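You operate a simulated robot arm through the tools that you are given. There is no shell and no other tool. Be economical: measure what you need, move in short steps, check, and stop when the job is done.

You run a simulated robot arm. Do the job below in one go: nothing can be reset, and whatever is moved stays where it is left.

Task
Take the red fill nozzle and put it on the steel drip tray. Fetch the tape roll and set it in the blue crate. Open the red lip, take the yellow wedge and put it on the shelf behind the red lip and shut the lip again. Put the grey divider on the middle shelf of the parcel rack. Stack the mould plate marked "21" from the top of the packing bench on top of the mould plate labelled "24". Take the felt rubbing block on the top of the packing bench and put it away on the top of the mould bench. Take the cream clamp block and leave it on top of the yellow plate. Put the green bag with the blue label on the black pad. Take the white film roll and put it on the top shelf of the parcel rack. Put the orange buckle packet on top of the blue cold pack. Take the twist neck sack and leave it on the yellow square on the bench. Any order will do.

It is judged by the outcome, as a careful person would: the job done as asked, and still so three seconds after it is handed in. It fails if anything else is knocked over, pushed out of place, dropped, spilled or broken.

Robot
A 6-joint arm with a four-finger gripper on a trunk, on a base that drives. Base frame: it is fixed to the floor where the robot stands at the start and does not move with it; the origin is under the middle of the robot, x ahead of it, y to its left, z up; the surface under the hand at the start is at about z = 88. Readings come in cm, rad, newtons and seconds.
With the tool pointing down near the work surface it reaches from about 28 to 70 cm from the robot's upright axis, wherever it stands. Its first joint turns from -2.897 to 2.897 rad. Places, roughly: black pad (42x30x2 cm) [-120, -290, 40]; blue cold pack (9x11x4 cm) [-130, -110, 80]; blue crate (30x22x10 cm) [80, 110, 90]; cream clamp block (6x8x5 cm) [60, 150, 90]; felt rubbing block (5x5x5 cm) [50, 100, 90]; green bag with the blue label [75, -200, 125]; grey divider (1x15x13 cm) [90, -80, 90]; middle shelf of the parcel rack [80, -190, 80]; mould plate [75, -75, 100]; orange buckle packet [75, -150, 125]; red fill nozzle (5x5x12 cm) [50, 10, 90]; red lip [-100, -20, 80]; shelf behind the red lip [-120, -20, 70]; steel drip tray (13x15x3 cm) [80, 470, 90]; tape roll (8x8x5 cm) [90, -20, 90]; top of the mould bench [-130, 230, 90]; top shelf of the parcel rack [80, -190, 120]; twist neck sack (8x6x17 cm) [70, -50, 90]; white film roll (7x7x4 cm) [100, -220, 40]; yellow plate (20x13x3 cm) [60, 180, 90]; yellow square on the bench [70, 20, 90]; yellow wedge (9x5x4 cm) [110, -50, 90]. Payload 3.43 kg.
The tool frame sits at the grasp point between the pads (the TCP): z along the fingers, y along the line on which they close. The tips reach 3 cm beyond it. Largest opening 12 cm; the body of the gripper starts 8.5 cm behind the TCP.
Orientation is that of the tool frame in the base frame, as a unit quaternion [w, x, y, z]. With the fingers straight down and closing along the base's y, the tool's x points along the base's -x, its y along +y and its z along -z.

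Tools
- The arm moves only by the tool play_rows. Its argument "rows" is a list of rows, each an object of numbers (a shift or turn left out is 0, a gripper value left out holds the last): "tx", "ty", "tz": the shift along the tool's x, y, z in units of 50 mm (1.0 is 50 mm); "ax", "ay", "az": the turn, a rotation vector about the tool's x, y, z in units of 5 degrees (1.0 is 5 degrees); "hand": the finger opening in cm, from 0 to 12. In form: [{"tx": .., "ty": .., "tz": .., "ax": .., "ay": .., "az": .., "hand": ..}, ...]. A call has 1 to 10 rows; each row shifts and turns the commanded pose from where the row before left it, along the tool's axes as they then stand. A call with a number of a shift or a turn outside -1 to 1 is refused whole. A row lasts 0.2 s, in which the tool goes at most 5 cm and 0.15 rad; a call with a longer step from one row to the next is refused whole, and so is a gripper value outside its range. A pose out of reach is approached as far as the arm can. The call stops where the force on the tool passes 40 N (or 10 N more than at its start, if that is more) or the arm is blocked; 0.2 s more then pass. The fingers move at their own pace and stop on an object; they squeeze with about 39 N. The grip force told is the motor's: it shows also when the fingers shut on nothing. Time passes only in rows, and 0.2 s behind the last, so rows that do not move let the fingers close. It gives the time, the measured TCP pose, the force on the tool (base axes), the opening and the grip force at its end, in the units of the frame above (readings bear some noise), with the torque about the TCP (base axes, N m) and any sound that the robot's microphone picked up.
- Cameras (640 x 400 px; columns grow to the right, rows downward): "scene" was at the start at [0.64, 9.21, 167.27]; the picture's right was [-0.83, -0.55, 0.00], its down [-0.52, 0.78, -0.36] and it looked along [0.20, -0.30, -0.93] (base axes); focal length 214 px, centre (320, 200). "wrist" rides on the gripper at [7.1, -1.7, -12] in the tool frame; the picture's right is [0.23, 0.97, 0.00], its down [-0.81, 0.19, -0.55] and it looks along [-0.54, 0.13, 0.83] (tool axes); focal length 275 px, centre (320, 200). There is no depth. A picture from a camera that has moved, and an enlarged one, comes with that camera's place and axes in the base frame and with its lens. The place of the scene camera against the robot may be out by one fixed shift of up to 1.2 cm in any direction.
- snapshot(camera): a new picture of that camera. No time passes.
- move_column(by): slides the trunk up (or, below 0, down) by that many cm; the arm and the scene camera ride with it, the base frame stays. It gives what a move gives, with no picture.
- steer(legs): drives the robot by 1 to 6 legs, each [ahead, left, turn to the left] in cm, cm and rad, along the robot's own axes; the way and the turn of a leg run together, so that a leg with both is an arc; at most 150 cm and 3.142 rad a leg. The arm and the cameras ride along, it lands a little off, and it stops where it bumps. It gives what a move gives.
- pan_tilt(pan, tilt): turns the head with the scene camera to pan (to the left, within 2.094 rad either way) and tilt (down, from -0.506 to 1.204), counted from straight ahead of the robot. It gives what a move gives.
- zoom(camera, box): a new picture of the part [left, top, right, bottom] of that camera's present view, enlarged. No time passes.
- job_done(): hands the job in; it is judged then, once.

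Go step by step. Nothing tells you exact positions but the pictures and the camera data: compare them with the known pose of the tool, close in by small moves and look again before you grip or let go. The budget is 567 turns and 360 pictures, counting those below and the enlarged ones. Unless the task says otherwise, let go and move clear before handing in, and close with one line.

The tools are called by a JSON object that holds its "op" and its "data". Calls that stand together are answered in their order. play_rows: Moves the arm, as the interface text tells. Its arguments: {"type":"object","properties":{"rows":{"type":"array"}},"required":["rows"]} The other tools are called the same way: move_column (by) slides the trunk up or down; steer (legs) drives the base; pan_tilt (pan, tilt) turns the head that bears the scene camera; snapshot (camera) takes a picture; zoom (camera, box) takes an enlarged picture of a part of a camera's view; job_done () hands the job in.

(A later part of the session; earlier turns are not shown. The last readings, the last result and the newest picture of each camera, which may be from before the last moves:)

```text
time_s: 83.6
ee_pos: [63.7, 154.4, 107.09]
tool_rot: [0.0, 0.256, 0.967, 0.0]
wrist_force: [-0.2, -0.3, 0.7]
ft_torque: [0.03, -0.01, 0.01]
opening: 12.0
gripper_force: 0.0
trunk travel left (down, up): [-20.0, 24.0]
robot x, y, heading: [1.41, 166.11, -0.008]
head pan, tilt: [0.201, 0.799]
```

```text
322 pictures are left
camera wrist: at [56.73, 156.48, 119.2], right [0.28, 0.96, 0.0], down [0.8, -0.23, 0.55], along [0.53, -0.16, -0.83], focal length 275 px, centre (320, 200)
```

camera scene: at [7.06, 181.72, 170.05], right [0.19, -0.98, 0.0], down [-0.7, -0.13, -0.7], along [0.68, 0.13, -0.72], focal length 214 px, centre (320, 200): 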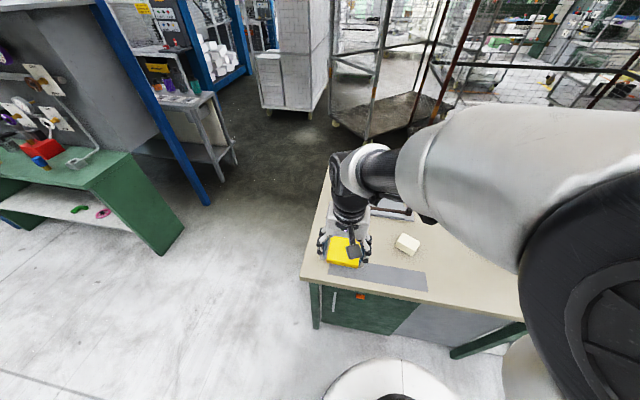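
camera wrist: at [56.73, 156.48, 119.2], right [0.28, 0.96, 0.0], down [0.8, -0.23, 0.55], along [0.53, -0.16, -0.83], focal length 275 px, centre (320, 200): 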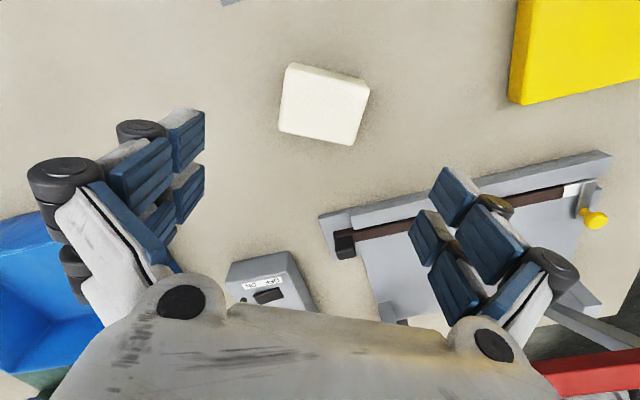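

The block is aligned with the fingers. Descending to z≈92 and gripping.

{"op": "play_rows", "data": {"rows": [{"tz": 0.8}, {"tz": 0.8}, {"tz": 0.7}, {"tz": 0.5}, {"tz": 0.2}, {}]}}

{"op": "snapshot", "data": {"camera": "wrist"}}

```text
time_s: 85.0
ee_pos: [63.81, 154.28, 92.08]
tool_rot: [0.0, 0.256, 0.967, 0.0]
wrist_force: [-1.2, 0.4, -0.5]
ft_torque: [0.04, 0.01, 0.0]
opening: 11.98
gripper_force: 0.0
trunk travel left (down, up): [-20.0, 24.0]
robot x, y, heading: [1.51, 166.39, -0.011]
head pan, tilt: [0.201, 0.799]
```

```text
321 pictures are left
camera wrist: at [56.74, 156.44, 104.13], right [0.28, 0.96, 0.0], down [0.8, -0.23, 0.55], along [0.53, -0.16, -0.83], focal length 275 px, centre (320, 200)
```

wrist: 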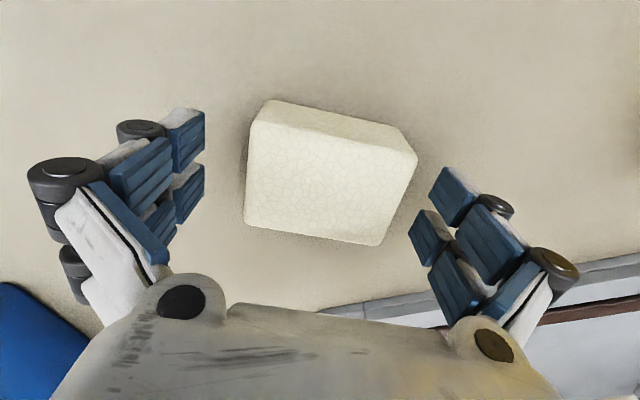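

Good fit. Closing and lifting.

{"op": "play_rows", "data": {"rows": [{"hand": 0}, {}, {}, {}, {}, {}]}}

{"op": "play_rows", "data": {"rows": [{"tz": -0.3}, {"tz": -0.5}, {"tz": -0.8}, {"tz": -0.8}, {}]}}

{"op": "snapshot", "data": {"camera": "wrist"}}

```text
time_s: 86.4
ee_pos: [63.83, 154.38, 92.03]
tool_rot: [0.0, 0.257, 0.967, 0.001]
wrist_force: [0.9, 1.4, 2.0]
ft_torque: [0.02, 0.0, 0.04]
opening: 7.9
gripper_force: 38.4
trunk travel left (down, up): [-20.0, 24.0]
robot x, y, heading: [1.06, 166.56, -0.009]
head pan, tilt: [0.201, 0.799]
```

```text
time_s: 87.6
ee_pos: [63.76, 154.38, 104.09]
tool_rot: [-0.001, 0.256, 0.967, 0.0]
wrist_force: [0.8, -0.2, -0.3]
ft_torque: [0.01, 0.0, 0.05]
opening: 7.89
gripper_force: 38.9
trunk travel left (down, up): [-20.0, 24.0]
robot x, y, heading: [1.37, 166.54, -0.01]
head pan, tilt: [0.201, 0.799]
```

```text
320 pictures are left
camera wrist: at [56.74, 156.49, 116.15], right [0.28, 0.96, 0.0], down [0.8, -0.23, 0.55], along [0.53, -0.16, -0.83], focal length 275 px, centre (320, 200)
```

wrist: 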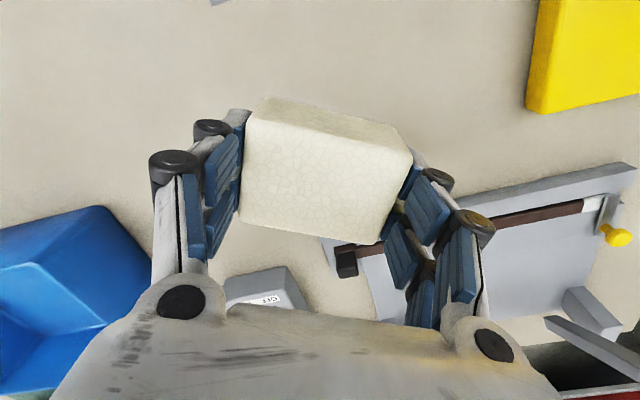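

Held. Rotating back and carrying over the yellow plate.

{"op": "play_rows", "data": {"rows": [{"az": -0.967}, {"az": -0.967}, {"az": -0.967}, {"az": -0.967}, {"az": -0.967}, {"az": -0.967}, {"tz": -0.8}, {}]}}

{"op": "play_rows", "data": {"rows": [{"ty": 0.9, "tx": 0.16}, {"ty": 0.9, "tx": 0.16}, {"ty": 0.9, "tx": 0.16}, {"ty": 0.9, "tx": 0.16}, {"ty": 0.9, "tx": 0.16}, {"ty": 0.85, "tx": 0.16}, {}]}}

{"op": "snapshot", "data": {"camera": "wrist"}}

{"op": "zoom", "data": {"camera": "scene", "box": [280, 180, 440, 280]}}

```text
time_s: 89.4
ee_pos: [63.93, 154.28, 107.91]
tool_rot: [0.0, 0.006, 1.0, 0.0]
wrist_force: [-0.5, -0.3, -0.1]
ft_torque: [0.04, 0.01, -0.02]
opening: 7.89
gripper_force: 38.6
trunk travel left (down, up): [-20.0, 24.0]
robot x, y, heading: [1.55, 166.09, -0.013]
head pan, tilt: [0.201, 0.799]
```

```text
time_s: 91.0
ee_pos: [59.22, 181.08, 108.1]
tool_rot: [0.0, 0.006, 1.0, 0.0]
wrist_force: [0.2, 0.4, 0.0]
ft_torque: [0.02, 0.0, 0.01]
opening: 7.9
gripper_force: 39.1
trunk travel left (down, up): [-20.0, 24.0]
robot x, y, heading: [1.55, 165.96, -0.014]
head pan, tilt: [0.201, 0.799]
```

```text
319 pictures are left
camera wrist: at [52.14, 179.51, 120.17], right [-0.22, 0.98, 0.0], down [0.81, 0.18, 0.55], along [0.54, 0.12, -0.83], focal length 275 px, centre (320, 200)
```

wrist: 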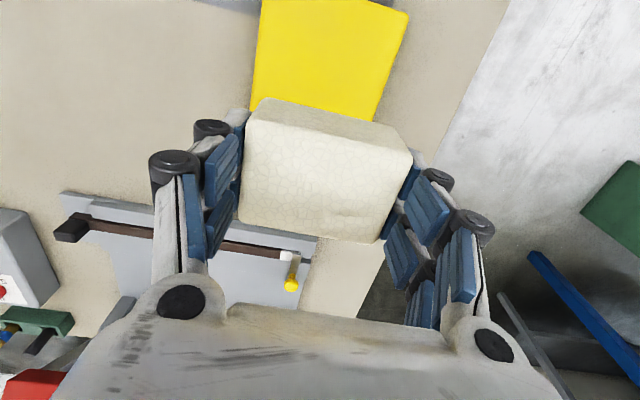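

```text
4.00 times, centred on (360, 230) of scene
camera zoom: at [7.08, 181.64, 170.05], right [0.19, -0.98, 0.0], down [-0.7, -0.13, -0.7], along [0.68, 0.13, -0.72], focal length 858 px, centre (160, 80)
```

zoom: 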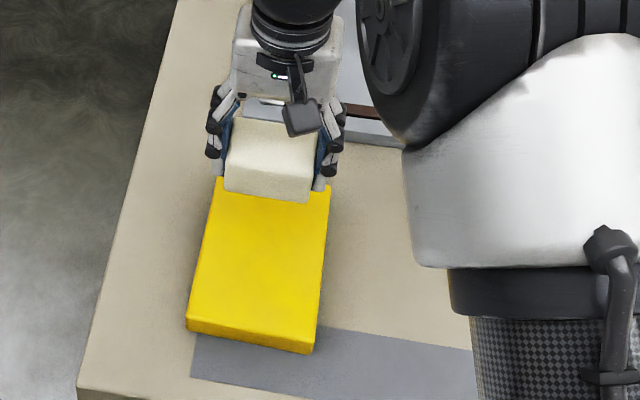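

The block is over the plate (centre y≈180.5). Lowering to near contact.

{"op": "play_rows", "data": {"rows": [{"tz": 0.7, "ty": -0.1}, {"tz": 0.7}, {"tz": 0.6}, {"tz": 0.3}, {"tz": 0.1}, {}]}}

{"op": "play_rows", "data": {"rows": [{"tz": 0.06}, {"tz": 0.06}, {}]}}

{"op": "zoom", "data": {"camera": "scene", "box": [300, 200, 380, 260]}}

```text
time_s: 92.4
ee_pos: [59.23, 180.61, 96.03]
tool_rot: [0.0, 0.007, 1.0, 0.001]
wrist_force: [0.9, 0.1, -0.4]
ft_torque: [0.01, 0.01, 0.01]
opening: 7.92
gripper_force: 39.2
trunk travel left (down, up): [-20.0, 24.0]
robot x, y, heading: [1.12, 166.18, -0.007]
head pan, tilt: [0.201, 0.799]
```

```text
time_s: 93.2
ee_pos: [59.25, 180.76, 95.43]
tool_rot: [0.0, 0.006, 1.0, 0.001]
wrist_force: [0.3, 0.2, -0.2]
ft_torque: [0.03, 0.0, 0.02]
opening: 7.89
gripper_force: 38.7
trunk travel left (down, up): [-20.0, 24.0]
robot x, y, heading: [1.16, 166.32, -0.015]
head pan, tilt: [0.201, 0.799]
```

```text
6.67 times, centred on (340, 230) of scene
camera zoom: at [7.06, 181.72, 170.05], right [0.19, -0.98, 0.0], down [-0.7, -0.13, -0.7], along [0.68, 0.13, -0.72], focal length 1430 px, centre (187, 0)
```

zoom: 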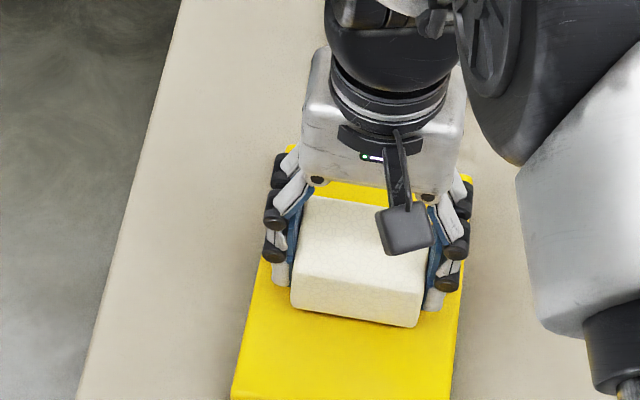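

{"op": "play_rows", "data": {"rows": [{"tz": 0.05}, {"tz": 0.05}, {"tz": 0.03}, {}]}}

```text
time_s: 94.2
ee_pos: [59.34, 180.68, 95.0]
tool_rot: [0.002, 0.006, 1.0, 0.001]
wrist_force: [-0.9, 0.1, 17.7]
ft_torque: [-0.17, 0.31, 0.0]
opening: 7.88
gripper_force: 39.4
trunk travel left (down, up): [-20.0, 24.0]
robot x, y, heading: [1.88, 166.47, -0.01]
head pan, tilt: [0.201, 0.799]
```

Contact at 17.7 N. Releasing and lifting.

{"op": "play_rows", "data": {"rows": [{"tz": -0.03}, {"hand": 12}, {}, {}, {"tz": -0.3}, {"tz": -0.7}, {"tz": -0.8}, {"tz": -0.8}, {"tz": -0.8}, {"tz": -0.8}]}}

{"op": "snapshot", "data": {"camera": "wrist"}}

```text
time_s: 96.4
ee_pos: [59.3, 180.6, 116.01]
tool_rot: [-0.001, 0.007, 1.0, 0.0]
wrist_force: [-0.6, 0.1, 1.2]
ft_torque: [0.01, 0.03, 0.0]
opening: 12.0
gripper_force: 0.2
trunk travel left (down, up): [-20.0, 24.0]
robot x, y, heading: [1.2, 165.95, -0.012]
head pan, tilt: [0.201, 0.799]
```

```text
316 pictures are left
camera wrist: at [52.14, 179.11, 128.1], right [-0.22, 0.98, 0.0], down [0.81, 0.18, 0.55], along [0.54, 0.12, -0.83], focal length 275 px, centre (320, 200)
```

wrist: 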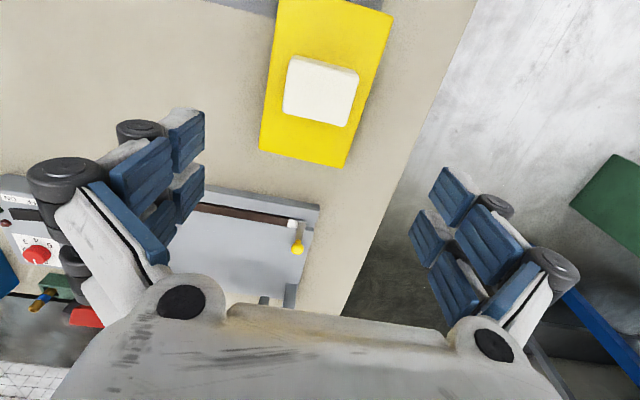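

The clamp block sits centred on the plate. Next I go for the felt block near (54.5,105), driving right.

{"op": "play_rows", "data": {"rows": [{"tx": 0.9, "ty": -0.3}, {"tx": 0.9, "ty": -0.3}, {"tx": 0.9, "ty": -0.3}, {"ty": -0.9}, {"ty": -0.9}, {}]}}

{"op": "steer", "data": {"legs": [[0, -62, 0.012]]}}

{"op": "snapshot", "data": {"camera": "wrist"}}

{"op": "pan_tilt", "data": {"pan": 0.0, "tilt": 0.8}}

{"op": "snapshot", "data": {"camera": "scene"}}

```text
time_s: 97.8
ee_pos: [45.64, 167.43, 115.91]
tool_rot: [0.0, 0.006, 1.0, 0.0]
wrist_force: [-0.2, 0.7, 0.2]
ft_torque: [-0.02, 0.02, -0.02]
opening: 12.03
gripper_force: 0.1
trunk travel left (down, up): [-20.0, 24.0]
robot x, y, heading: [1.49, 166.46, -0.01]
head pan, tilt: [0.201, 0.799]
```

```text
time_s: 101.3
ee_pos: [45.15, 105.3, 116.02]
tool_rot: [0.0, -0.001, 1.0, 0.0]
wrist_force: [-0.3, -0.2, -1.1]
ft_torque: [-0.01, -0.03, 0.01]
opening: 12.02
gripper_force: 0.2
trunk travel left (down, up): [-20.0, 24.0]
robot x, y, heading: [1.12, 103.9, 0.003]
head pan, tilt: [0.201, 0.799]
```

```text
315 pictures are left
camera wrist: at [38.16, 103.64, 128.13], right [-0.23, 0.97, 0.0], down [0.81, 0.19, 0.55], along [0.54, 0.13, -0.83], focal length 275 px, centre (320, 200)
```

wrist: 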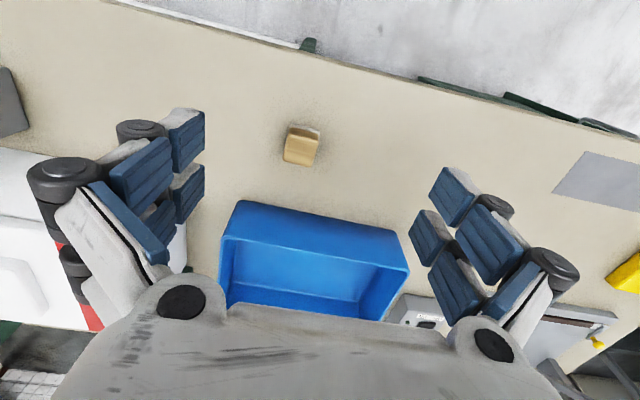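

```text
time_s: 102.0
ee_pos: [45.36, 105.41, 116.01]
tool_rot: [0.0, -0.001, 1.0, 0.0]
wrist_force: [0.2, -0.2, 0.1]
ft_torque: [0.02, 0.02, 0.01]
opening: 12.01
gripper_force: 0.0
trunk travel left (down, up): [-20.0, 24.0]
robot x, y, heading: [1.07, 104.01, 0.003]
head pan, tilt: [0.0, 0.799]
```

```text
314 pictures are left
camera scene: at [6.65, 117.59, 170.04], right [0.0, -1.0, 0.0], down [-0.72, 0.0, -0.7], along [0.7, 0.0, -0.72], focal length 214 px, centre (320, 200)
```

scene: 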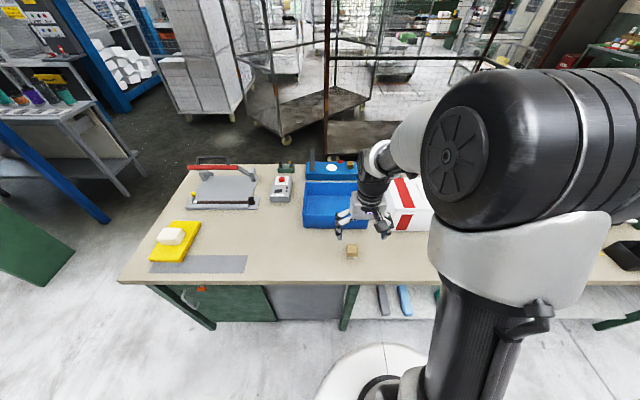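

Zooming the wrist view on this block to confirm it is the felt one and find its angle.

{"op": "zoom", "data": {"camera": "wrist", "box": [260, 105, 340, 185]}}

```text
5.00 times, centred on (300, 145) of wrist
camera zoom: at [38.16, 103.7, 128.12], right [-0.23, 0.97, 0.0], down [0.81, 0.19, 0.55], along [0.54, 0.13, -0.83], focal length 1376 px, centre (420, 475)
```

zoom: 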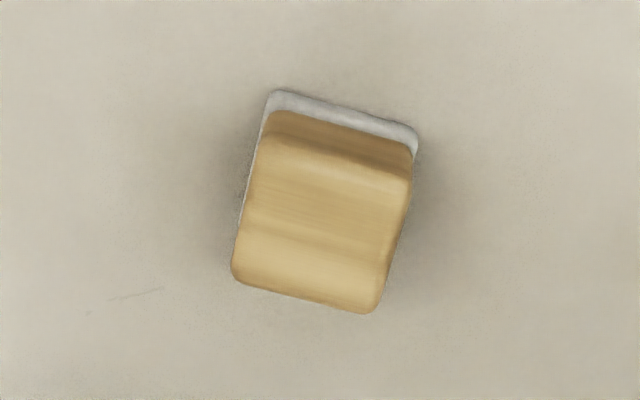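

It is the felt block at (54.1,104.7), aligned with the base axes. Moving over it and descending.

{"op": "play_rows", "data": {"rows": [{"tx": -0.88, "ty": -0.07}, {"tx": -0.88, "ty": -0.07}, {"tz": 0.8}, {"tz": 0.8}, {"tz": 0.8}, {"tz": 0.8}, {"tz": 0.8}, {"tz": 0.5}, {"tz": 0.3}, {}]}}

{"op": "snapshot", "data": {"camera": "wrist"}}

```text
time_s: 104.2
ee_pos: [54.2, 104.66, 92.04]
tool_rot: [0.0, -0.001, 1.0, -0.001]
wrist_force: [-0.1, -1.1, -0.5]
ft_torque: [0.0, 0.0, 0.0]
opening: 11.98
gripper_force: 0.2
trunk travel left (down, up): [-20.0, 24.0]
robot x, y, heading: [0.87, 103.57, -0.001]
head pan, tilt: [0.0, 0.799]
```

```text
312 pictures are left
camera wrist: at [46.97, 103.04, 104.09], right [-0.23, 0.97, 0.0], down [0.81, 0.19, 0.55], along [0.54, 0.13, -0.83], focal length 275 px, centre (320, 200)
```

wrist: 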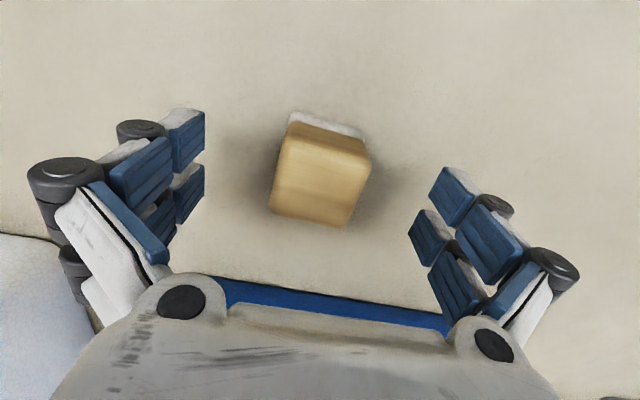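

Centred. Gripping and lifting.

{"op": "play_rows", "data": {"rows": [{"hand": 0}, {}, {}, {}, {}, {}, {}, {}]}}

{"op": "play_rows", "data": {"rows": [{"tz": -0.3}, {"tz": -0.5}, {"tz": -0.8}, {"tz": -0.8}, {"tz": -0.8}, {"tz": -0.8}, {"tx": 0.8}, {"tx": 0.8}, {"tx": 0.8}, {"tx": 0.8}]}}

{"op": "snapshot", "data": {"camera": "wrist"}}

```text
time_s: 106.0
ee_pos: [54.03, 104.89, 92.16]
tool_rot: [0.001, -0.001, 1.0, 0.0]
wrist_force: [0.4, -0.2, 14.6]
ft_torque: [-0.02, 0.06, -0.03]
opening: 4.31
gripper_force: 39.2
trunk travel left (down, up): [-20.0, 24.0]
robot x, y, heading: [1.11, 103.92, -0.0]
head pan, tilt: [0.0, 0.799]
```

```text
time_s: 108.2
ee_pos: [37.98, 104.74, 112.15]
tool_rot: [0.001, -0.002, 1.0, 0.0]
wrist_force: [0.1, -0.4, -0.1]
ft_torque: [0.02, 0.0, 0.02]
opening: 4.29
gripper_force: 38.7
trunk travel left (down, up): [-20.0, 24.0]
robot x, y, heading: [0.78, 103.91, 0.002]
head pan, tilt: [0.0, 0.799]
```

```text
311 pictures are left
camera wrist: at [30.84, 103.06, 124.2], right [-0.23, 0.97, 0.0], down [0.81, 0.19, 0.55], along [0.54, 0.13, -0.83], focal length 275 px, centre (320, 200)
```

wrist: 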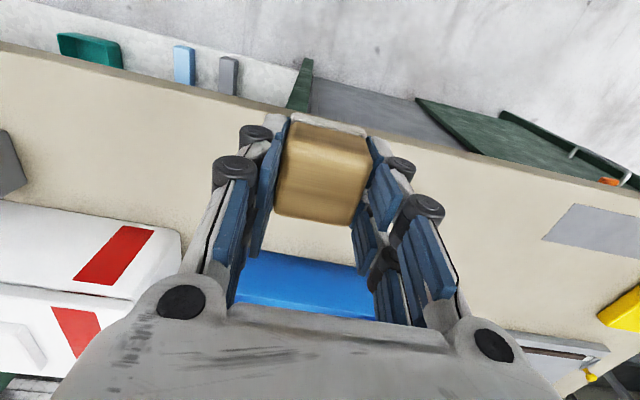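

Held. Now drive along to y≈212 and turn around to face the mould bench.

{"op": "steer", "data": {"legs": [[0, 108, 0], [0, 0, 1.57], [0, 0, 1.57]]}}

{"op": "pan_tilt", "data": {"pan": 0.2, "tilt": 0.6}}

{"op": "snapshot", "data": {"camera": "scene"}}

{"op": "snapshot", "data": {"camera": "wrist"}}

```text
time_s: 121.5
ee_pos: [-35.92, 209.42, 112.03]
tool_rot: [0.0, 1.0, 0.019, 0.001]
wrist_force: [0.6, 0.4, -1.3]
ft_torque: [0.02, 0.0, 0.03]
opening: 4.3
gripper_force: 39.1
trunk travel left (down, up): [-20.0, 24.0]
robot x, y, heading: [1.14, 211.66, -3.102]
head pan, tilt: [0.0, 0.799]
```

```text
time_s: 122.2
ee_pos: [-35.87, 209.47, 112.04]
tool_rot: [0.0, 1.0, 0.02, 0.0]
wrist_force: [0.1, 0.1, -0.3]
ft_torque: [-0.03, 0.03, -0.02]
opening: 4.35
gripper_force: 39.3
trunk travel left (down, up): [-20.0, 24.0]
robot x, y, heading: [0.95, 212.09, -3.101]
head pan, tilt: [0.201, 0.6]
```

```text
310 pictures are left
camera scene: at [-5.4, 195.71, 171.73], right [-0.24, 0.97, 0.0], down [0.55, 0.13, -0.82], along [-0.8, -0.19, -0.57], focal length 214 px, centre (320, 200)
```

scene: 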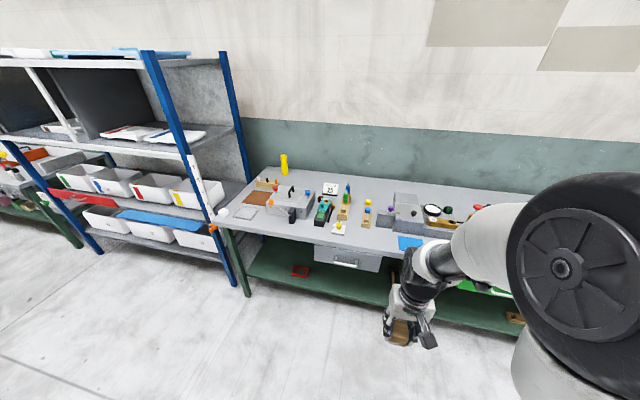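

```text
309 pictures are left
camera wrist: at [-28.83, 211.42, 124.17], right [0.27, -0.96, 0.0], down [-0.8, -0.22, 0.55], along [-0.53, -0.15, -0.83], focal length 275 px, centre (320, 200)
```

wrist: 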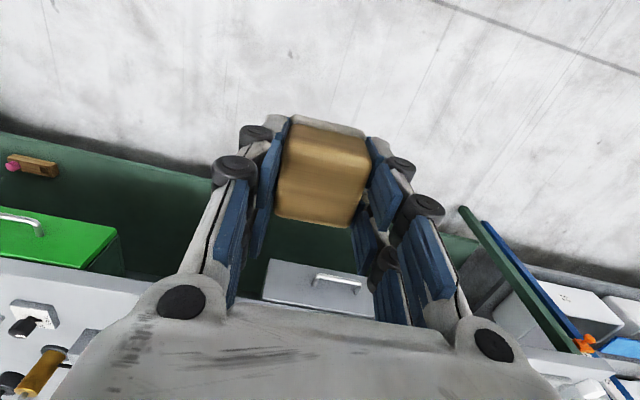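

I'm facing the mould bench; looking closely for a free spot on its top.

{"op": "zoom", "data": {"camera": "scene", "box": [210, 150, 450, 290]}}

```text
2.67 times, centred on (330, 220) of scene
camera zoom: at [-5.4, 195.71, 171.73], right [-0.24, 0.97, 0.0], down [0.55, 0.13, -0.82], along [-0.8, -0.19, -0.57], focal length 572 px, centre (293, 147)
```

zoom: 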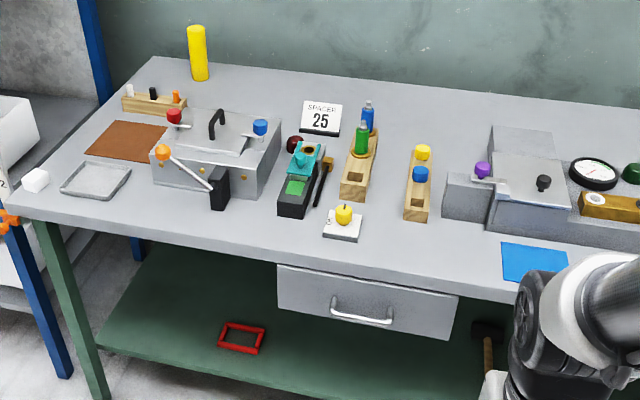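

There is free space around (-94,207), between the card stand and the blue pad. I'll drive closer and check with the wrist camera.

{"op": "play_rows", "data": {"rows": [{"tz": -0.8}, {"tz": -0.8}, {}]}}

{"op": "steer", "data": {"legs": [[32, 0, -0.04]]}}

{"op": "snapshot", "data": {"camera": "wrist"}}

{"op": "snapshot", "data": {"camera": "scene"}}

```text
time_s: 123.0
ee_pos: [-35.88, 209.45, 120.12]
tool_rot: [0.0, 1.0, 0.019, 0.0]
wrist_force: [-0.1, 0.1, -0.4]
ft_torque: [-0.02, -0.01, 0.02]
opening: 4.3
gripper_force: 38.6
trunk travel left (down, up): [-20.0, 24.0]
robot x, y, heading: [1.32, 211.67, -3.106]
head pan, tilt: [0.201, 0.6]
```

```text
time_s: 125.2
ee_pos: [-67.89, 210.54, 119.98]
tool_rot: [0.0, 1.0, -0.004, 0.001]
wrist_force: [-0.2, 0.2, -0.3]
ft_torque: [-0.01, -0.04, 0.02]
opening: 4.31
gripper_force: 39.0
trunk travel left (down, up): [-20.0, 24.0]
robot x, y, heading: [-30.92, 211.14, 3.138]
head pan, tilt: [0.201, 0.6]
```

```text
307 pictures are left
camera wrist: at [-60.75, 212.24, 132.17], right [0.22, -0.97, 0.0], down [-0.81, -0.19, 0.55], along [-0.54, -0.12, -0.83], focal length 275 px, centre (320, 200)
```

wrist: 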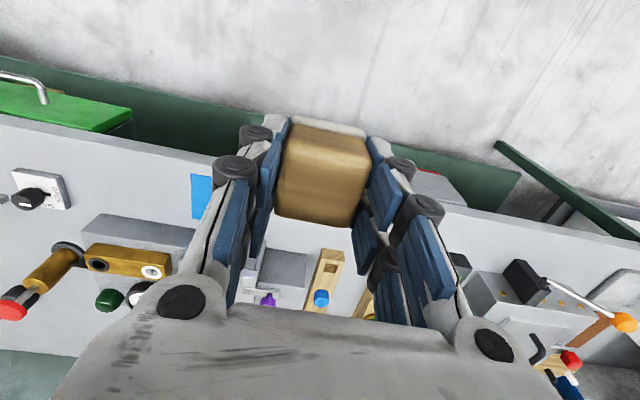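

```text
306 pictures are left
camera scene: at [-38.08, 195.49, 171.73], right [-0.19, 0.98, 0.0], down [0.56, 0.11, -0.82], along [-0.81, -0.16, -0.57], focal length 214 px, centre (320, 200)
```

scene: 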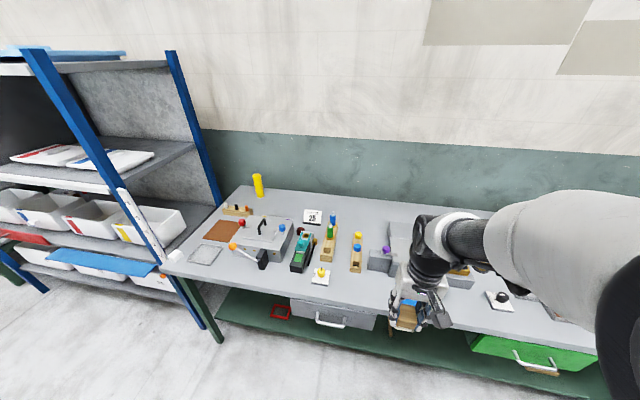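

Zooming on the intended spot.

{"op": "zoom", "data": {"camera": "scene", "box": [280, 220, 440, 320]}}

```text
4.00 times, centred on (360, 270) of scene
camera zoom: at [-38.08, 195.49, 171.73], right [-0.19, 0.98, 0.0], down [0.56, 0.11, -0.82], along [-0.81, -0.16, -0.57], focal length 858 px, centre (160, -80)
```

zoom: 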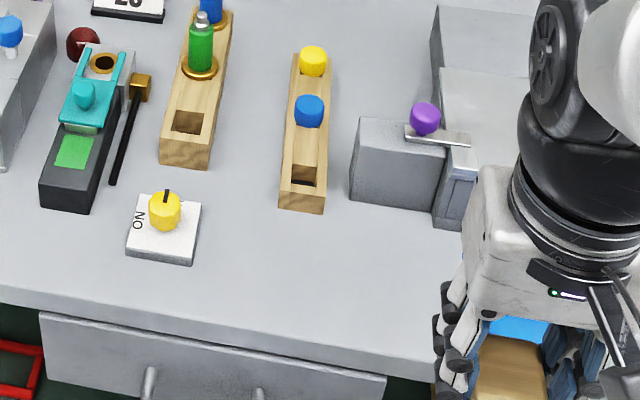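

The free patch is around (-95,203). Moving over it at height and checking with the wrist camera.

{"op": "play_rows", "data": {"rows": [{"tx": -0.9, "ty": 0.25}, {"tx": -0.9, "ty": 0.25}, {"tx": -0.9, "ty": 0.25}, {"tx": -0.9, "ty": 0.25}, {"tx": -0.9, "ty": 0.25}, {"tx": -0.9, "ty": 0.25}, {}]}}

{"op": "snapshot", "data": {"camera": "wrist"}}

{"op": "zoom", "data": {"camera": "scene", "box": [280, 200, 440, 320]}}

```text
time_s: 126.8
ee_pos: [-94.93, 203.18, 120.15]
tool_rot: [0.0, 1.0, -0.004, -0.001]
wrist_force: [0.3, 0.0, 0.8]
ft_torque: [-0.05, 0.03, 0.0]
opening: 4.32
gripper_force: 39.4
trunk travel left (down, up): [-20.0, 24.0]
robot x, y, heading: [-30.77, 211.17, 3.137]
head pan, tilt: [0.201, 0.6]
```

```text
304 pictures are left
camera wrist: at [-87.66, 204.97, 132.29], right [0.22, -0.97, 0.0], down [-0.81, -0.19, 0.55], along [-0.54, -0.12, -0.83], focal length 275 px, centre (320, 200)
```

wrist: 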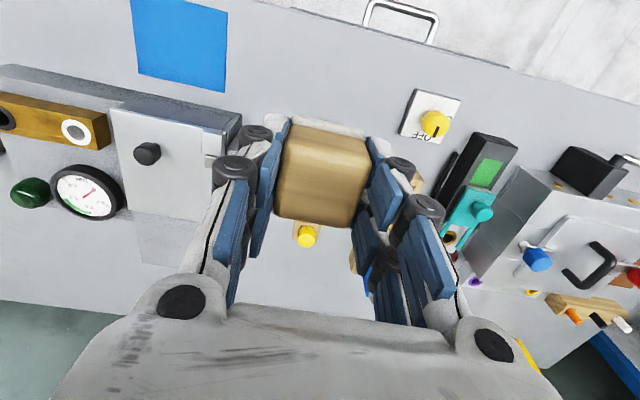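

```text
3.33 times, centred on (360, 260) of scene
camera zoom: at [-37.83, 195.53, 171.75], right [-0.19, 0.98, 0.0], down [0.55, 0.11, -0.83], along [-0.81, -0.16, -0.56], focal length 715 px, centre (187, 0)
```

zoom: 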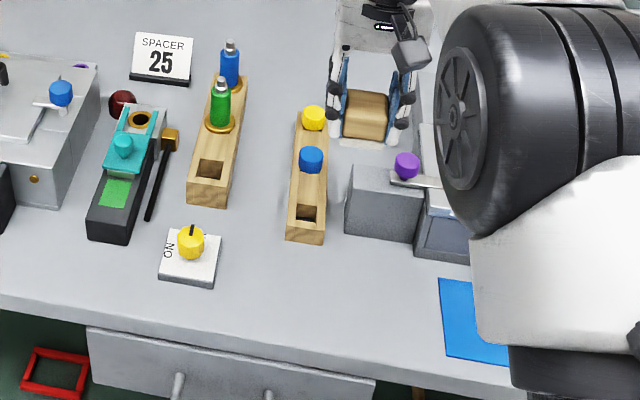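

Landing spot is clear; shifting 1 cm toward the robot and lowering.

{"op": "play_rows", "data": {"rows": [{"tx": 0.2}, {"tz": 0.8}, {"tz": 0.8}, {"tz": 0.8}, {"tz": 0.8}, {"tz": 0.6}, {"tz": 0.4}, {}]}}

{"op": "snapshot", "data": {"camera": "wrist"}}

{"op": "zoom", "data": {"camera": "scene", "box": [280, 200, 440, 320]}}

```text
time_s: 128.6
ee_pos: [-93.85, 203.29, 99.05]
tool_rot: [0.0, 1.0, -0.003, 0.0]
wrist_force: [-0.1, -0.3, 0.0]
ft_torque: [0.01, -0.02, -0.01]
opening: 4.31
gripper_force: 39.1
trunk travel left (down, up): [-20.0, 24.0]
robot x, y, heading: [-30.84, 211.49, 3.131]
head pan, tilt: [0.201, 0.6]
```

```text
302 pictures are left
camera wrist: at [-86.73, 204.92, 111.16], right [0.22, -0.97, 0.0], down [-0.81, -0.19, 0.55], along [-0.54, -0.12, -0.83], focal length 275 px, centre (320, 200)
```

wrist: 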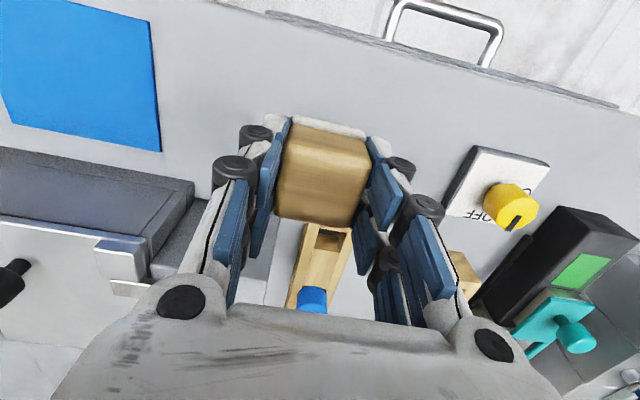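

```text
3.33 times, centred on (360, 260) of scene
camera zoom: at [-37.96, 195.49, 171.74], right [-0.19, 0.98, 0.0], down [0.55, 0.11, -0.83], along [-0.81, -0.16, -0.56], focal length 715 px, centre (187, 0)
```

zoom: 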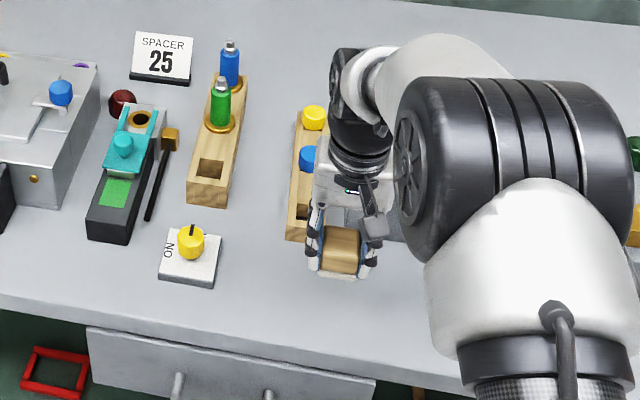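

Clear of everything. Lowering gently to contact.

{"op": "play_rows", "data": {"rows": [{"tz": 0.4}, {"tz": 0.4}, {"tz": 0.3}, {"tz": 0.08}, {"tz": 0.08}, {}]}}

```text
time_s: 130.0
ee_pos: [-93.9, 203.19, 92.84]
tool_rot: [0.0, 1.0, -0.003, 0.0]
wrist_force: [0.0, -0.3, -1.0]
ft_torque: [-0.03, -0.02, 0.01]
opening: 4.31
gripper_force: 39.7
trunk travel left (down, up): [-20.0, 24.0]
robot x, y, heading: [-31.07, 211.16, 3.137]
head pan, tilt: [0.201, 0.6]
```

{"op": "play_rows", "data": {"rows": [{"tz": 0.06}, {"tz": 0.06}, {"tz": 0.05}, {}]}}

```text
time_s: 131.0
ee_pos: [-93.86, 203.35, 91.87]
tool_rot: [0.001, 1.0, -0.003, 0.0]
wrist_force: [0.4, 0.2, -0.8]
ft_torque: [0.0, -0.04, -0.01]
opening: 4.31
gripper_force: 38.8
trunk travel left (down, up): [-20.0, 24.0]
robot x, y, heading: [-30.76, 211.17, 3.135]
head pan, tilt: [0.201, 0.6]
```

{"op": "play_rows", "data": {"rows": [{"tz": 0.05}, {"tz": 0.05}, {"tz": 0.05}, {}]}}

{"op": "zoom", "data": {"camera": "scene", "box": [340, 240, 400, 300]}}

```text
time_s: 132.0
ee_pos: [-93.86, 203.22, 91.25]
tool_rot: [-0.001, 1.0, -0.003, 0.0]
wrist_force: [-0.3, -0.4, -1.3]
ft_torque: [0.0, 0.01, -0.02]
opening: 4.29
gripper_force: 38.8
trunk travel left (down, up): [-20.0, 24.0]
robot x, y, heading: [-30.64, 211.33, 3.138]
head pan, tilt: [0.201, 0.6]
```

```text
6.67 times, centred on (370, 270) of scene
camera zoom: at [-37.98, 195.49, 171.73], right [-0.19, 0.98, 0.0], down [0.55, 0.11, -0.83], along [-0.81, -0.16, -0.56], focal length 1430 px, centre (-13, -267)
```

zoom: 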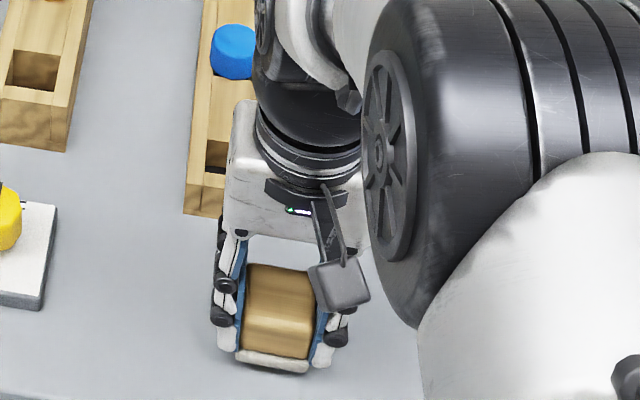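

{"op": "play_rows", "data": {"rows": [{"tz": 0.05}, {"tz": 0.05}, {"tz": 0.05}, {"tz": 0.05}, {}]}}

```text
time_s: 133.2
ee_pos: [-93.9, 203.2, 90.21]
tool_rot: [0.0, 1.0, -0.004, 0.0]
wrist_force: [-0.3, -0.2, -0.5]
ft_torque: [-0.01, 0.02, 0.02]
opening: 4.31
gripper_force: 39.3
trunk travel left (down, up): [-20.0, 24.0]
robot x, y, heading: [-30.95, 211.1, 3.138]
head pan, tilt: [0.201, 0.6]
```

{"op": "play_rows", "data": {"rows": [{"tz": 0.05}, {"tz": 0.05}, {"tz": 0.05}, {"tz": 0.05}, {}]}}

```text
time_s: 134.0
ee_pos: [-94.06, 203.15, 90.14]
tool_rot: [0.0, 1.0, -0.003, -0.004]
wrist_force: [6.6, 1.0, 20.0]
ft_torque: [0.02, -0.76, 0.06]
opening: 4.32
gripper_force: 38.6
trunk travel left (down, up): [-20.0, 24.0]
robot x, y, heading: [-30.79, 211.41, 3.137]
head pan, tilt: [0.201, 0.6]
stopped in row 4: the force on the tool passed its limit at 43 N (the readings are from after the stop); the commanded pose is now the measured one
```

Contact made. Releasing and lifting.

{"op": "play_rows", "data": {"rows": [{"tz": -0.02}, {"hand": 9}, {}, {}, {"tz": -0.3}, {"tz": -0.7}, {"tz": -0.8}, {"tz": -0.8}, {"tz": -0.8}, {"tz": -0.8}]}}

{"op": "play_rows", "data": {"rows": [{"tz": -0.8}, {"tz": -0.8}, {"tx": 0.9}, {"tx": 0.9}, {"tx": 0.9}, {"tx": 0.9}, {"tx": 0.9}]}}

{"op": "zoom", "data": {"camera": "scene", "box": [280, 200, 440, 320]}}

```text
time_s: 136.2
ee_pos: [-93.76, 203.17, 111.02]
tool_rot: [0.001, 1.0, -0.003, -0.003]
wrist_force: [-0.2, 0.8, 0.3]
ft_torque: [-0.02, 0.01, -0.03]
opening: 9.03
gripper_force: 0.0
trunk travel left (down, up): [-20.0, 24.0]
robot x, y, heading: [-30.79, 211.47, 3.136]
head pan, tilt: [0.201, 0.6]
```

```text
time_s: 137.8
ee_pos: [-71.25, 203.1, 118.89]
tool_rot: [0.002, 1.0, -0.003, -0.003]
wrist_force: [0.5, -0.5, 0.1]
ft_torque: [0.01, 0.04, -0.02]
opening: 8.99
gripper_force: 0.0
trunk travel left (down, up): [-20.0, 24.0]
robot x, y, heading: [-30.62, 211.13, 3.136]
head pan, tilt: [0.201, 0.6]
```

```text
3.33 times, centred on (360, 260) of scene
camera zoom: at [-37.75, 195.51, 171.75], right [-0.19, 0.98, 0.0], down [0.55, 0.11, -0.83], along [-0.81, -0.16, -0.56], focal length 715 px, centre (187, 0)
```

zoom: 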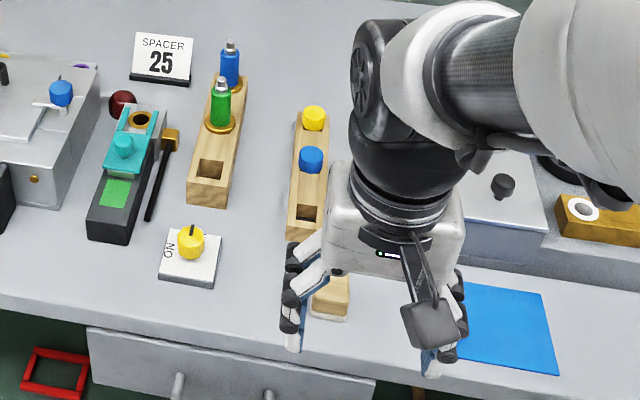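

Felt block placed. Next the tape roll: I'll back out, turn around and drive to y≈-10.

{"op": "steer", "data": {"legs": [[-31, 0, 0], [0, 0, -1.57], [0, 0, -1.57], [0, -150, 0], [0, -70, 0]]}}

{"op": "pan_tilt", "data": {"pan": -0.4, "tilt": 0.8}}

{"op": "snapshot", "data": {"camera": "scene"}}

```text
time_s: 158.1
ee_pos: [33.69, -1.58, 118.88]
tool_rot: [0.002, 0.018, 1.0, 0.001]
wrist_force: [0.4, 0.0, 0.5]
ft_torque: [0.03, 0.0, -0.01]
opening: 8.98
gripper_force: 0.1
trunk travel left (down, up): [-20.0, 24.0]
robot x, y, heading: [-7.51, -8.48, -0.039]
head pan, tilt: [0.201, 0.6]
```

```text
time_s: 159.1
ee_pos: [33.75, -1.37, 118.96]
tool_rot: [0.002, 0.018, 1.0, 0.001]
wrist_force: [0.2, 0.1, 0.3]
ft_torque: [0.02, 0.03, -0.01]
opening: 9.02
gripper_force: 0.0
trunk travel left (down, up): [-20.0, 24.0]
robot x, y, heading: [-7.38, -8.5, -0.041]
head pan, tilt: [-0.4, 0.799]
```

```text
298 pictures are left
camera scene: at [-1.83, 2.0, 170.05], right [-0.42, -0.91, 0.0], down [-0.65, 0.3, -0.7], along [0.63, -0.29, -0.72], focal length 214 px, centre (320, 200)
```

scene: 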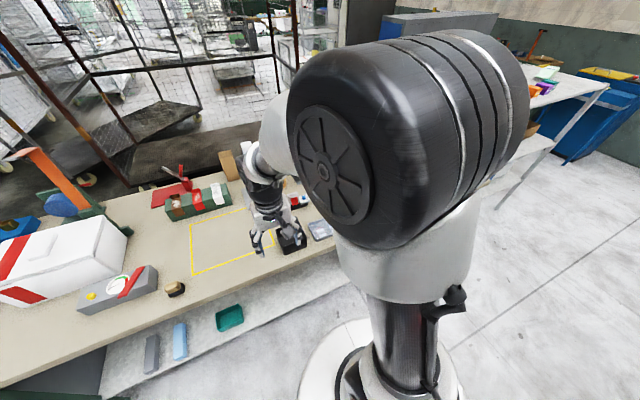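

The arm blocks the head's view to the right. I'll correct heading, go a bit closer, and use the wrist camera for surveying.

{"op": "steer", "data": {"legs": [[24, -10, 0.04]]}}

{"op": "snapshot", "data": {"camera": "wrist"}}

{"op": "pan_tilt", "data": {"pan": 0.8, "tilt": 1.2}}

{"op": "snapshot", "data": {"camera": "scene"}}

```text
time_s: 160.9
ee_pos: [57.43, -10.3, 118.87]
tool_rot: [0.002, -0.003, 1.0, 0.001]
wrist_force: [-0.4, -1.2, -0.8]
ft_torque: [0.01, 0.01, 0.03]
opening: 9.01
gripper_force: 0.0
trunk travel left (down, up): [-20.0, 24.0]
robot x, y, heading: [16.87, -19.31, 0.002]
head pan, tilt: [-0.4, 0.799]
```

```text
297 pictures are left
camera wrist: at [50.33, -11.99, 130.92], right [-0.23, 0.97, 0.0], down [0.81, 0.2, 0.56], along [0.54, 0.13, -0.83], focal length 275 px, centre (320, 200)
```

wrist: 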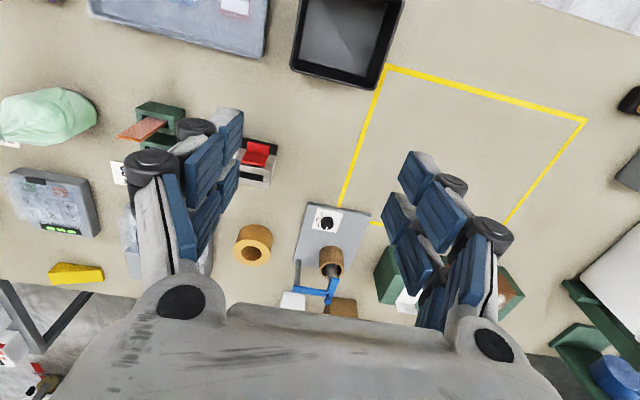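

```text
time_s: 162.3
ee_pos: [57.49, -10.33, 118.92]
tool_rot: [0.003, -0.002, 1.0, 0.0]
wrist_force: [0.4, 0.0, 0.3]
ft_torque: [-0.03, -0.02, -0.03]
opening: 9.0
gripper_force: 0.0
trunk travel left (down, up): [-20.0, 24.0]
robot x, y, heading: [16.62, -19.01, -0.005]
head pan, tilt: [0.799, 1.201]
```

```text
296 pictures are left
camera scene: at [18.23, -1.09, 167.27], right [0.72, -0.69, 0.0], down [-0.65, -0.67, -0.36], along [0.25, 0.26, -0.93], focal length 214 px, centre (320, 200)
```

scene: 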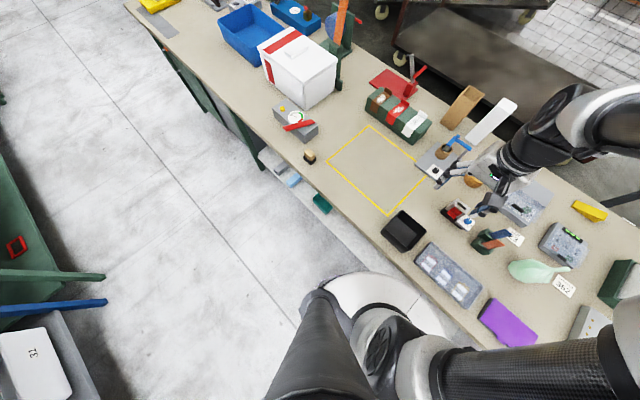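

The packing bench is all visible now, and the robot can stand at x≈17. The tape roll is at about (87.5,-15.7) with the grey scale close beside it, so I'll grip it along x; moving a little closer first.

{"op": "steer", "data": {"legs": [[7, 2, 0]]}}

{"op": "play_rows", "data": {"rows": [{"az": -1}, {"az": -1}, {"az": -1}, {"az": -1}, {"az": -1}, {"az": -1}, {"az": -1}, {"az": -1}, {"az": -1}]}}

{"op": "play_rows", "data": {"rows": [{"az": -1}, {"az": -1}, {"az": -1}, {"az": -1}, {"az": -1}, {"az": -1}, {"az": -1}, {"az": -1}, {"az": -1, "hand": 11}]}}

{"op": "snapshot", "data": {"camera": "wrist"}}

{"op": "zoom", "data": {"camera": "scene", "box": [400, 100, 640, 300]}}

```text
time_s: 163.4
ee_pos: [64.34, -8.26, 118.84]
tool_rot: [0.001, -0.003, 1.0, 0.001]
wrist_force: [0.6, 0.6, -0.4]
ft_torque: [-0.03, 0.04, -0.01]
opening: 9.0
gripper_force: 0.0
trunk travel left (down, up): [-20.0, 24.0]
robot x, y, heading: [23.77, -17.02, 0.002]
head pan, tilt: [0.799, 1.201]
```

```text
time_s: 165.4
ee_pos: [64.16, -8.28, 118.89]
tool_rot: [0.002, -0.386, 0.923, -0.001]
wrist_force: [0.4, -0.2, -0.9]
ft_torque: [0.01, -0.05, 0.02]
opening: 9.01
gripper_force: 0.1
trunk travel left (down, up): [-20.0, 24.0]
robot x, y, heading: [23.68, -16.95, 0.001]
head pan, tilt: [0.799, 1.201]
```

```text
time_s: 167.4
ee_pos: [64.27, -8.32, 118.88]
tool_rot: [-0.003, 0.709, -0.705, 0.002]
wrist_force: [-0.1, 0.0, 0.7]
ft_torque: [0.01, 0.03, -0.02]
opening: 10.97
gripper_force: 0.1
trunk travel left (down, up): [-20.0, 24.0]
robot x, y, heading: [23.68, -17.1, 0.006]
head pan, tilt: [0.799, 1.201]
```

```text
295 pictures are left
camera wrist: at [65.92, -15.35, 131.0], right [-0.97, -0.24, -0.01], down [-0.2, 0.81, 0.55], along [-0.13, 0.54, -0.83], focal length 275 px, centre (320, 200)
```

wrist: 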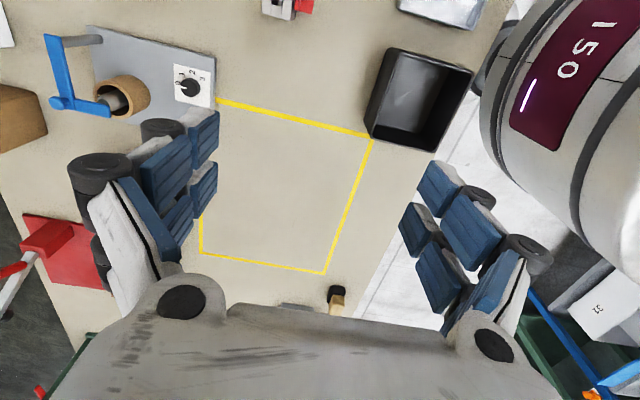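

```text
2.00 times, centred on (520, 200) of scene
camera zoom: at [25.04, 0.92, 167.27], right [0.72, -0.69, 0.0], down [-0.65, -0.67, -0.36], along [0.25, 0.26, -0.93], focal length 429 px, centre (-80, 200)
```

zoom: 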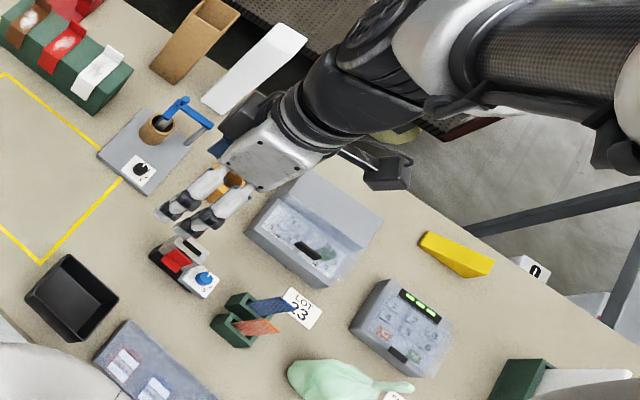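

Tool is turned. Moving over the tape roll.

{"op": "play_rows", "data": {"rows": [{"ty": -0.9, "tx": 0.3}, {"ty": -0.9, "tx": 0.3}, {"ty": -0.9, "tx": 0.3}, {"ty": -0.9, "tx": 0.3}, {"ty": -0.9, "tx": 0.28}, {"ty": -0.14}, {}]}}

{"op": "snapshot", "data": {"camera": "wrist"}}

```text
time_s: 169.0
ee_pos: [87.63, -15.58, 118.94]
tool_rot: [-0.001, 0.709, -0.705, 0.002]
wrist_force: [-0.4, -0.1, 0.5]
ft_torque: [0.01, 0.01, -0.01]
opening: 10.99
gripper_force: 0.1
trunk travel left (down, up): [-20.0, 24.0]
robot x, y, heading: [23.63, -17.3, 0.004]
head pan, tilt: [0.799, 1.201]
```

```text
293 pictures are left
camera wrist: at [89.26, -22.7, 131.11], right [-0.97, -0.24, 0.0], down [-0.2, 0.81, 0.55], along [-0.13, 0.54, -0.83], focal length 275 px, centre (320, 200)
```

wrist: 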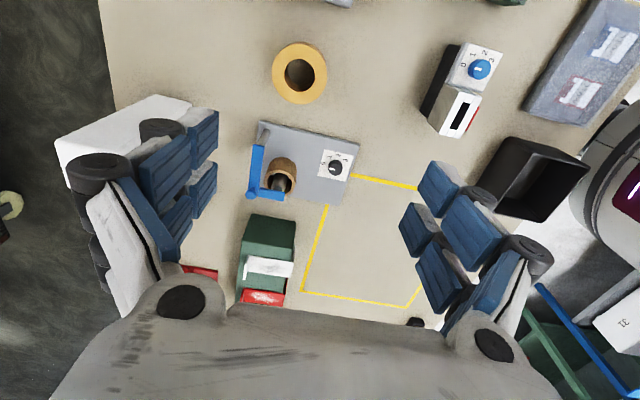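

The roll centre is (90.2,-16.3). Correcting and descending.

{"op": "play_rows", "data": {"rows": [{"ty": -0.52, "tx": 0.15}, {"tz": 0.8}, {"tz": 0.8}, {"tz": 0.8}, {"tz": 0.8}, {}]}}

{"op": "snapshot", "data": {"camera": "wrist"}}

{"op": "zoom", "data": {"camera": "scene", "box": [400, 100, 640, 300]}}

```text
time_s: 170.4
ee_pos: [90.21, -16.28, 103.02]
tool_rot: [-0.003, 0.709, -0.705, 0.002]
wrist_force: [-0.4, 0.5, -0.2]
ft_torque: [-0.02, -0.03, 0.02]
opening: 11.0
gripper_force: 0.2
trunk travel left (down, up): [-20.0, 24.0]
robot x, y, heading: [23.46, -17.05, 0.007]
head pan, tilt: [0.799, 1.201]
```

```text
292 pictures are left
camera wrist: at [91.85, -23.37, 115.15], right [-0.97, -0.24, -0.01], down [-0.2, 0.81, 0.55], along [-0.12, 0.54, -0.83], focal length 275 px, centre (320, 200)
```

wrist: 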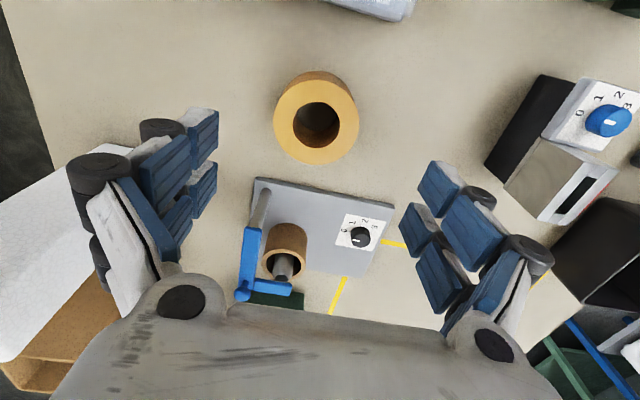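

```text
2.00 times, centred on (520, 200) of scene
camera zoom: at [24.99, 0.92, 167.28], right [0.72, -0.69, 0.0], down [-0.65, -0.67, -0.36], along [0.25, 0.26, -0.93], focal length 429 px, centre (-80, 200)
```

zoom: 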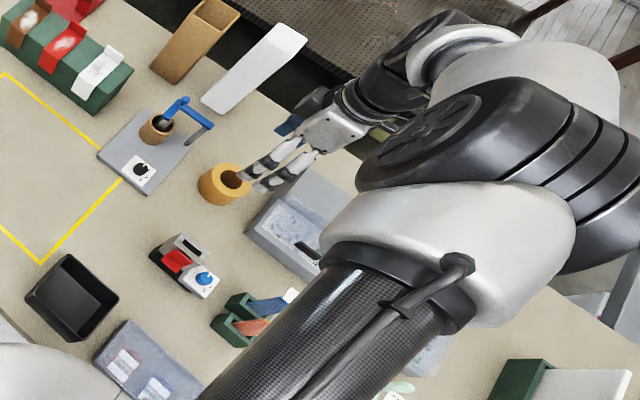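

Well centred. Descending to grip height and closing.

{"op": "play_rows", "data": {"rows": [{"ty": -0.1}, {"tz": 0.7}, {"tz": 0.7}, {"tz": 0.5}, {"tz": 0.25}, {}]}}

{"op": "play_rows", "data": {"rows": [{"hand": 0}, {}, {}, {}, {}, {}]}}

{"op": "play_rows", "data": {"rows": [{"tz": -0.3}, {"tz": -0.5}, {"tz": -0.8}, {"tz": -0.8}, {"tz": -0.8}, {"tz": -0.8}, {"tz": -0.8}, {"tz": -0.8}, {}]}}

{"op": "snapshot", "data": {"camera": "wrist"}}

```text
time_s: 171.8
ee_pos: [90.8, -16.3, 92.19]
tool_rot: [-0.001, 0.71, -0.705, 0.002]
wrist_force: [0.3, -0.5, -0.2]
ft_torque: [0.02, 0.0, -0.01]
opening: 11.01
gripper_force: 0.1
trunk travel left (down, up): [-20.0, 24.0]
robot x, y, heading: [24.11, -16.91, 0.001]
head pan, tilt: [0.799, 1.201]
```

```text
time_s: 173.2
ee_pos: [90.76, -16.33, 92.32]
tool_rot: [-0.002, 0.709, -0.705, 0.002]
wrist_force: [-0.8, -0.7, 1.8]
ft_torque: [0.03, 0.16, 0.01]
opening: 7.14
gripper_force: 38.5
trunk travel left (down, up): [-20.0, 24.0]
robot x, y, heading: [23.41, -16.84, 0.005]
head pan, tilt: [0.799, 1.201]
```

```text
time_s: 175.2
ee_pos: [90.69, -16.13, 120.07]
tool_rot: [-0.002, 0.709, -0.706, 0.002]
wrist_force: [0.1, -0.6, -1.8]
ft_torque: [-0.02, 0.02, 0.0]
opening: 7.15
gripper_force: 39.1
trunk travel left (down, up): [-20.0, 24.0]
robot x, y, heading: [23.69, -17.29, 0.003]
head pan, tilt: [0.799, 1.201]
```

```text
290 pictures are left
camera wrist: at [92.34, -23.32, 132.24], right [-0.97, -0.24, 0.0], down [-0.2, 0.81, 0.55], along [-0.13, 0.54, -0.83], focal length 275 px, centre (320, 200)
```

wrist: 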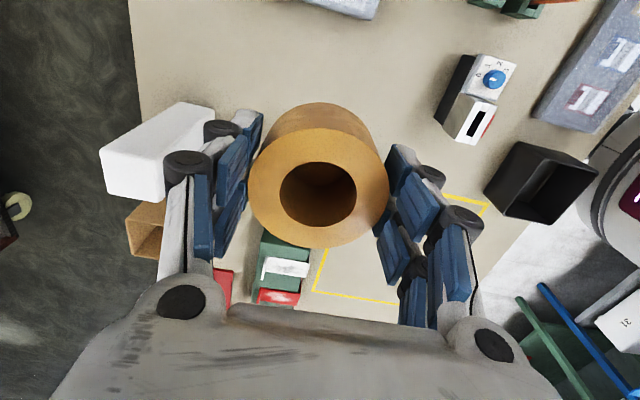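

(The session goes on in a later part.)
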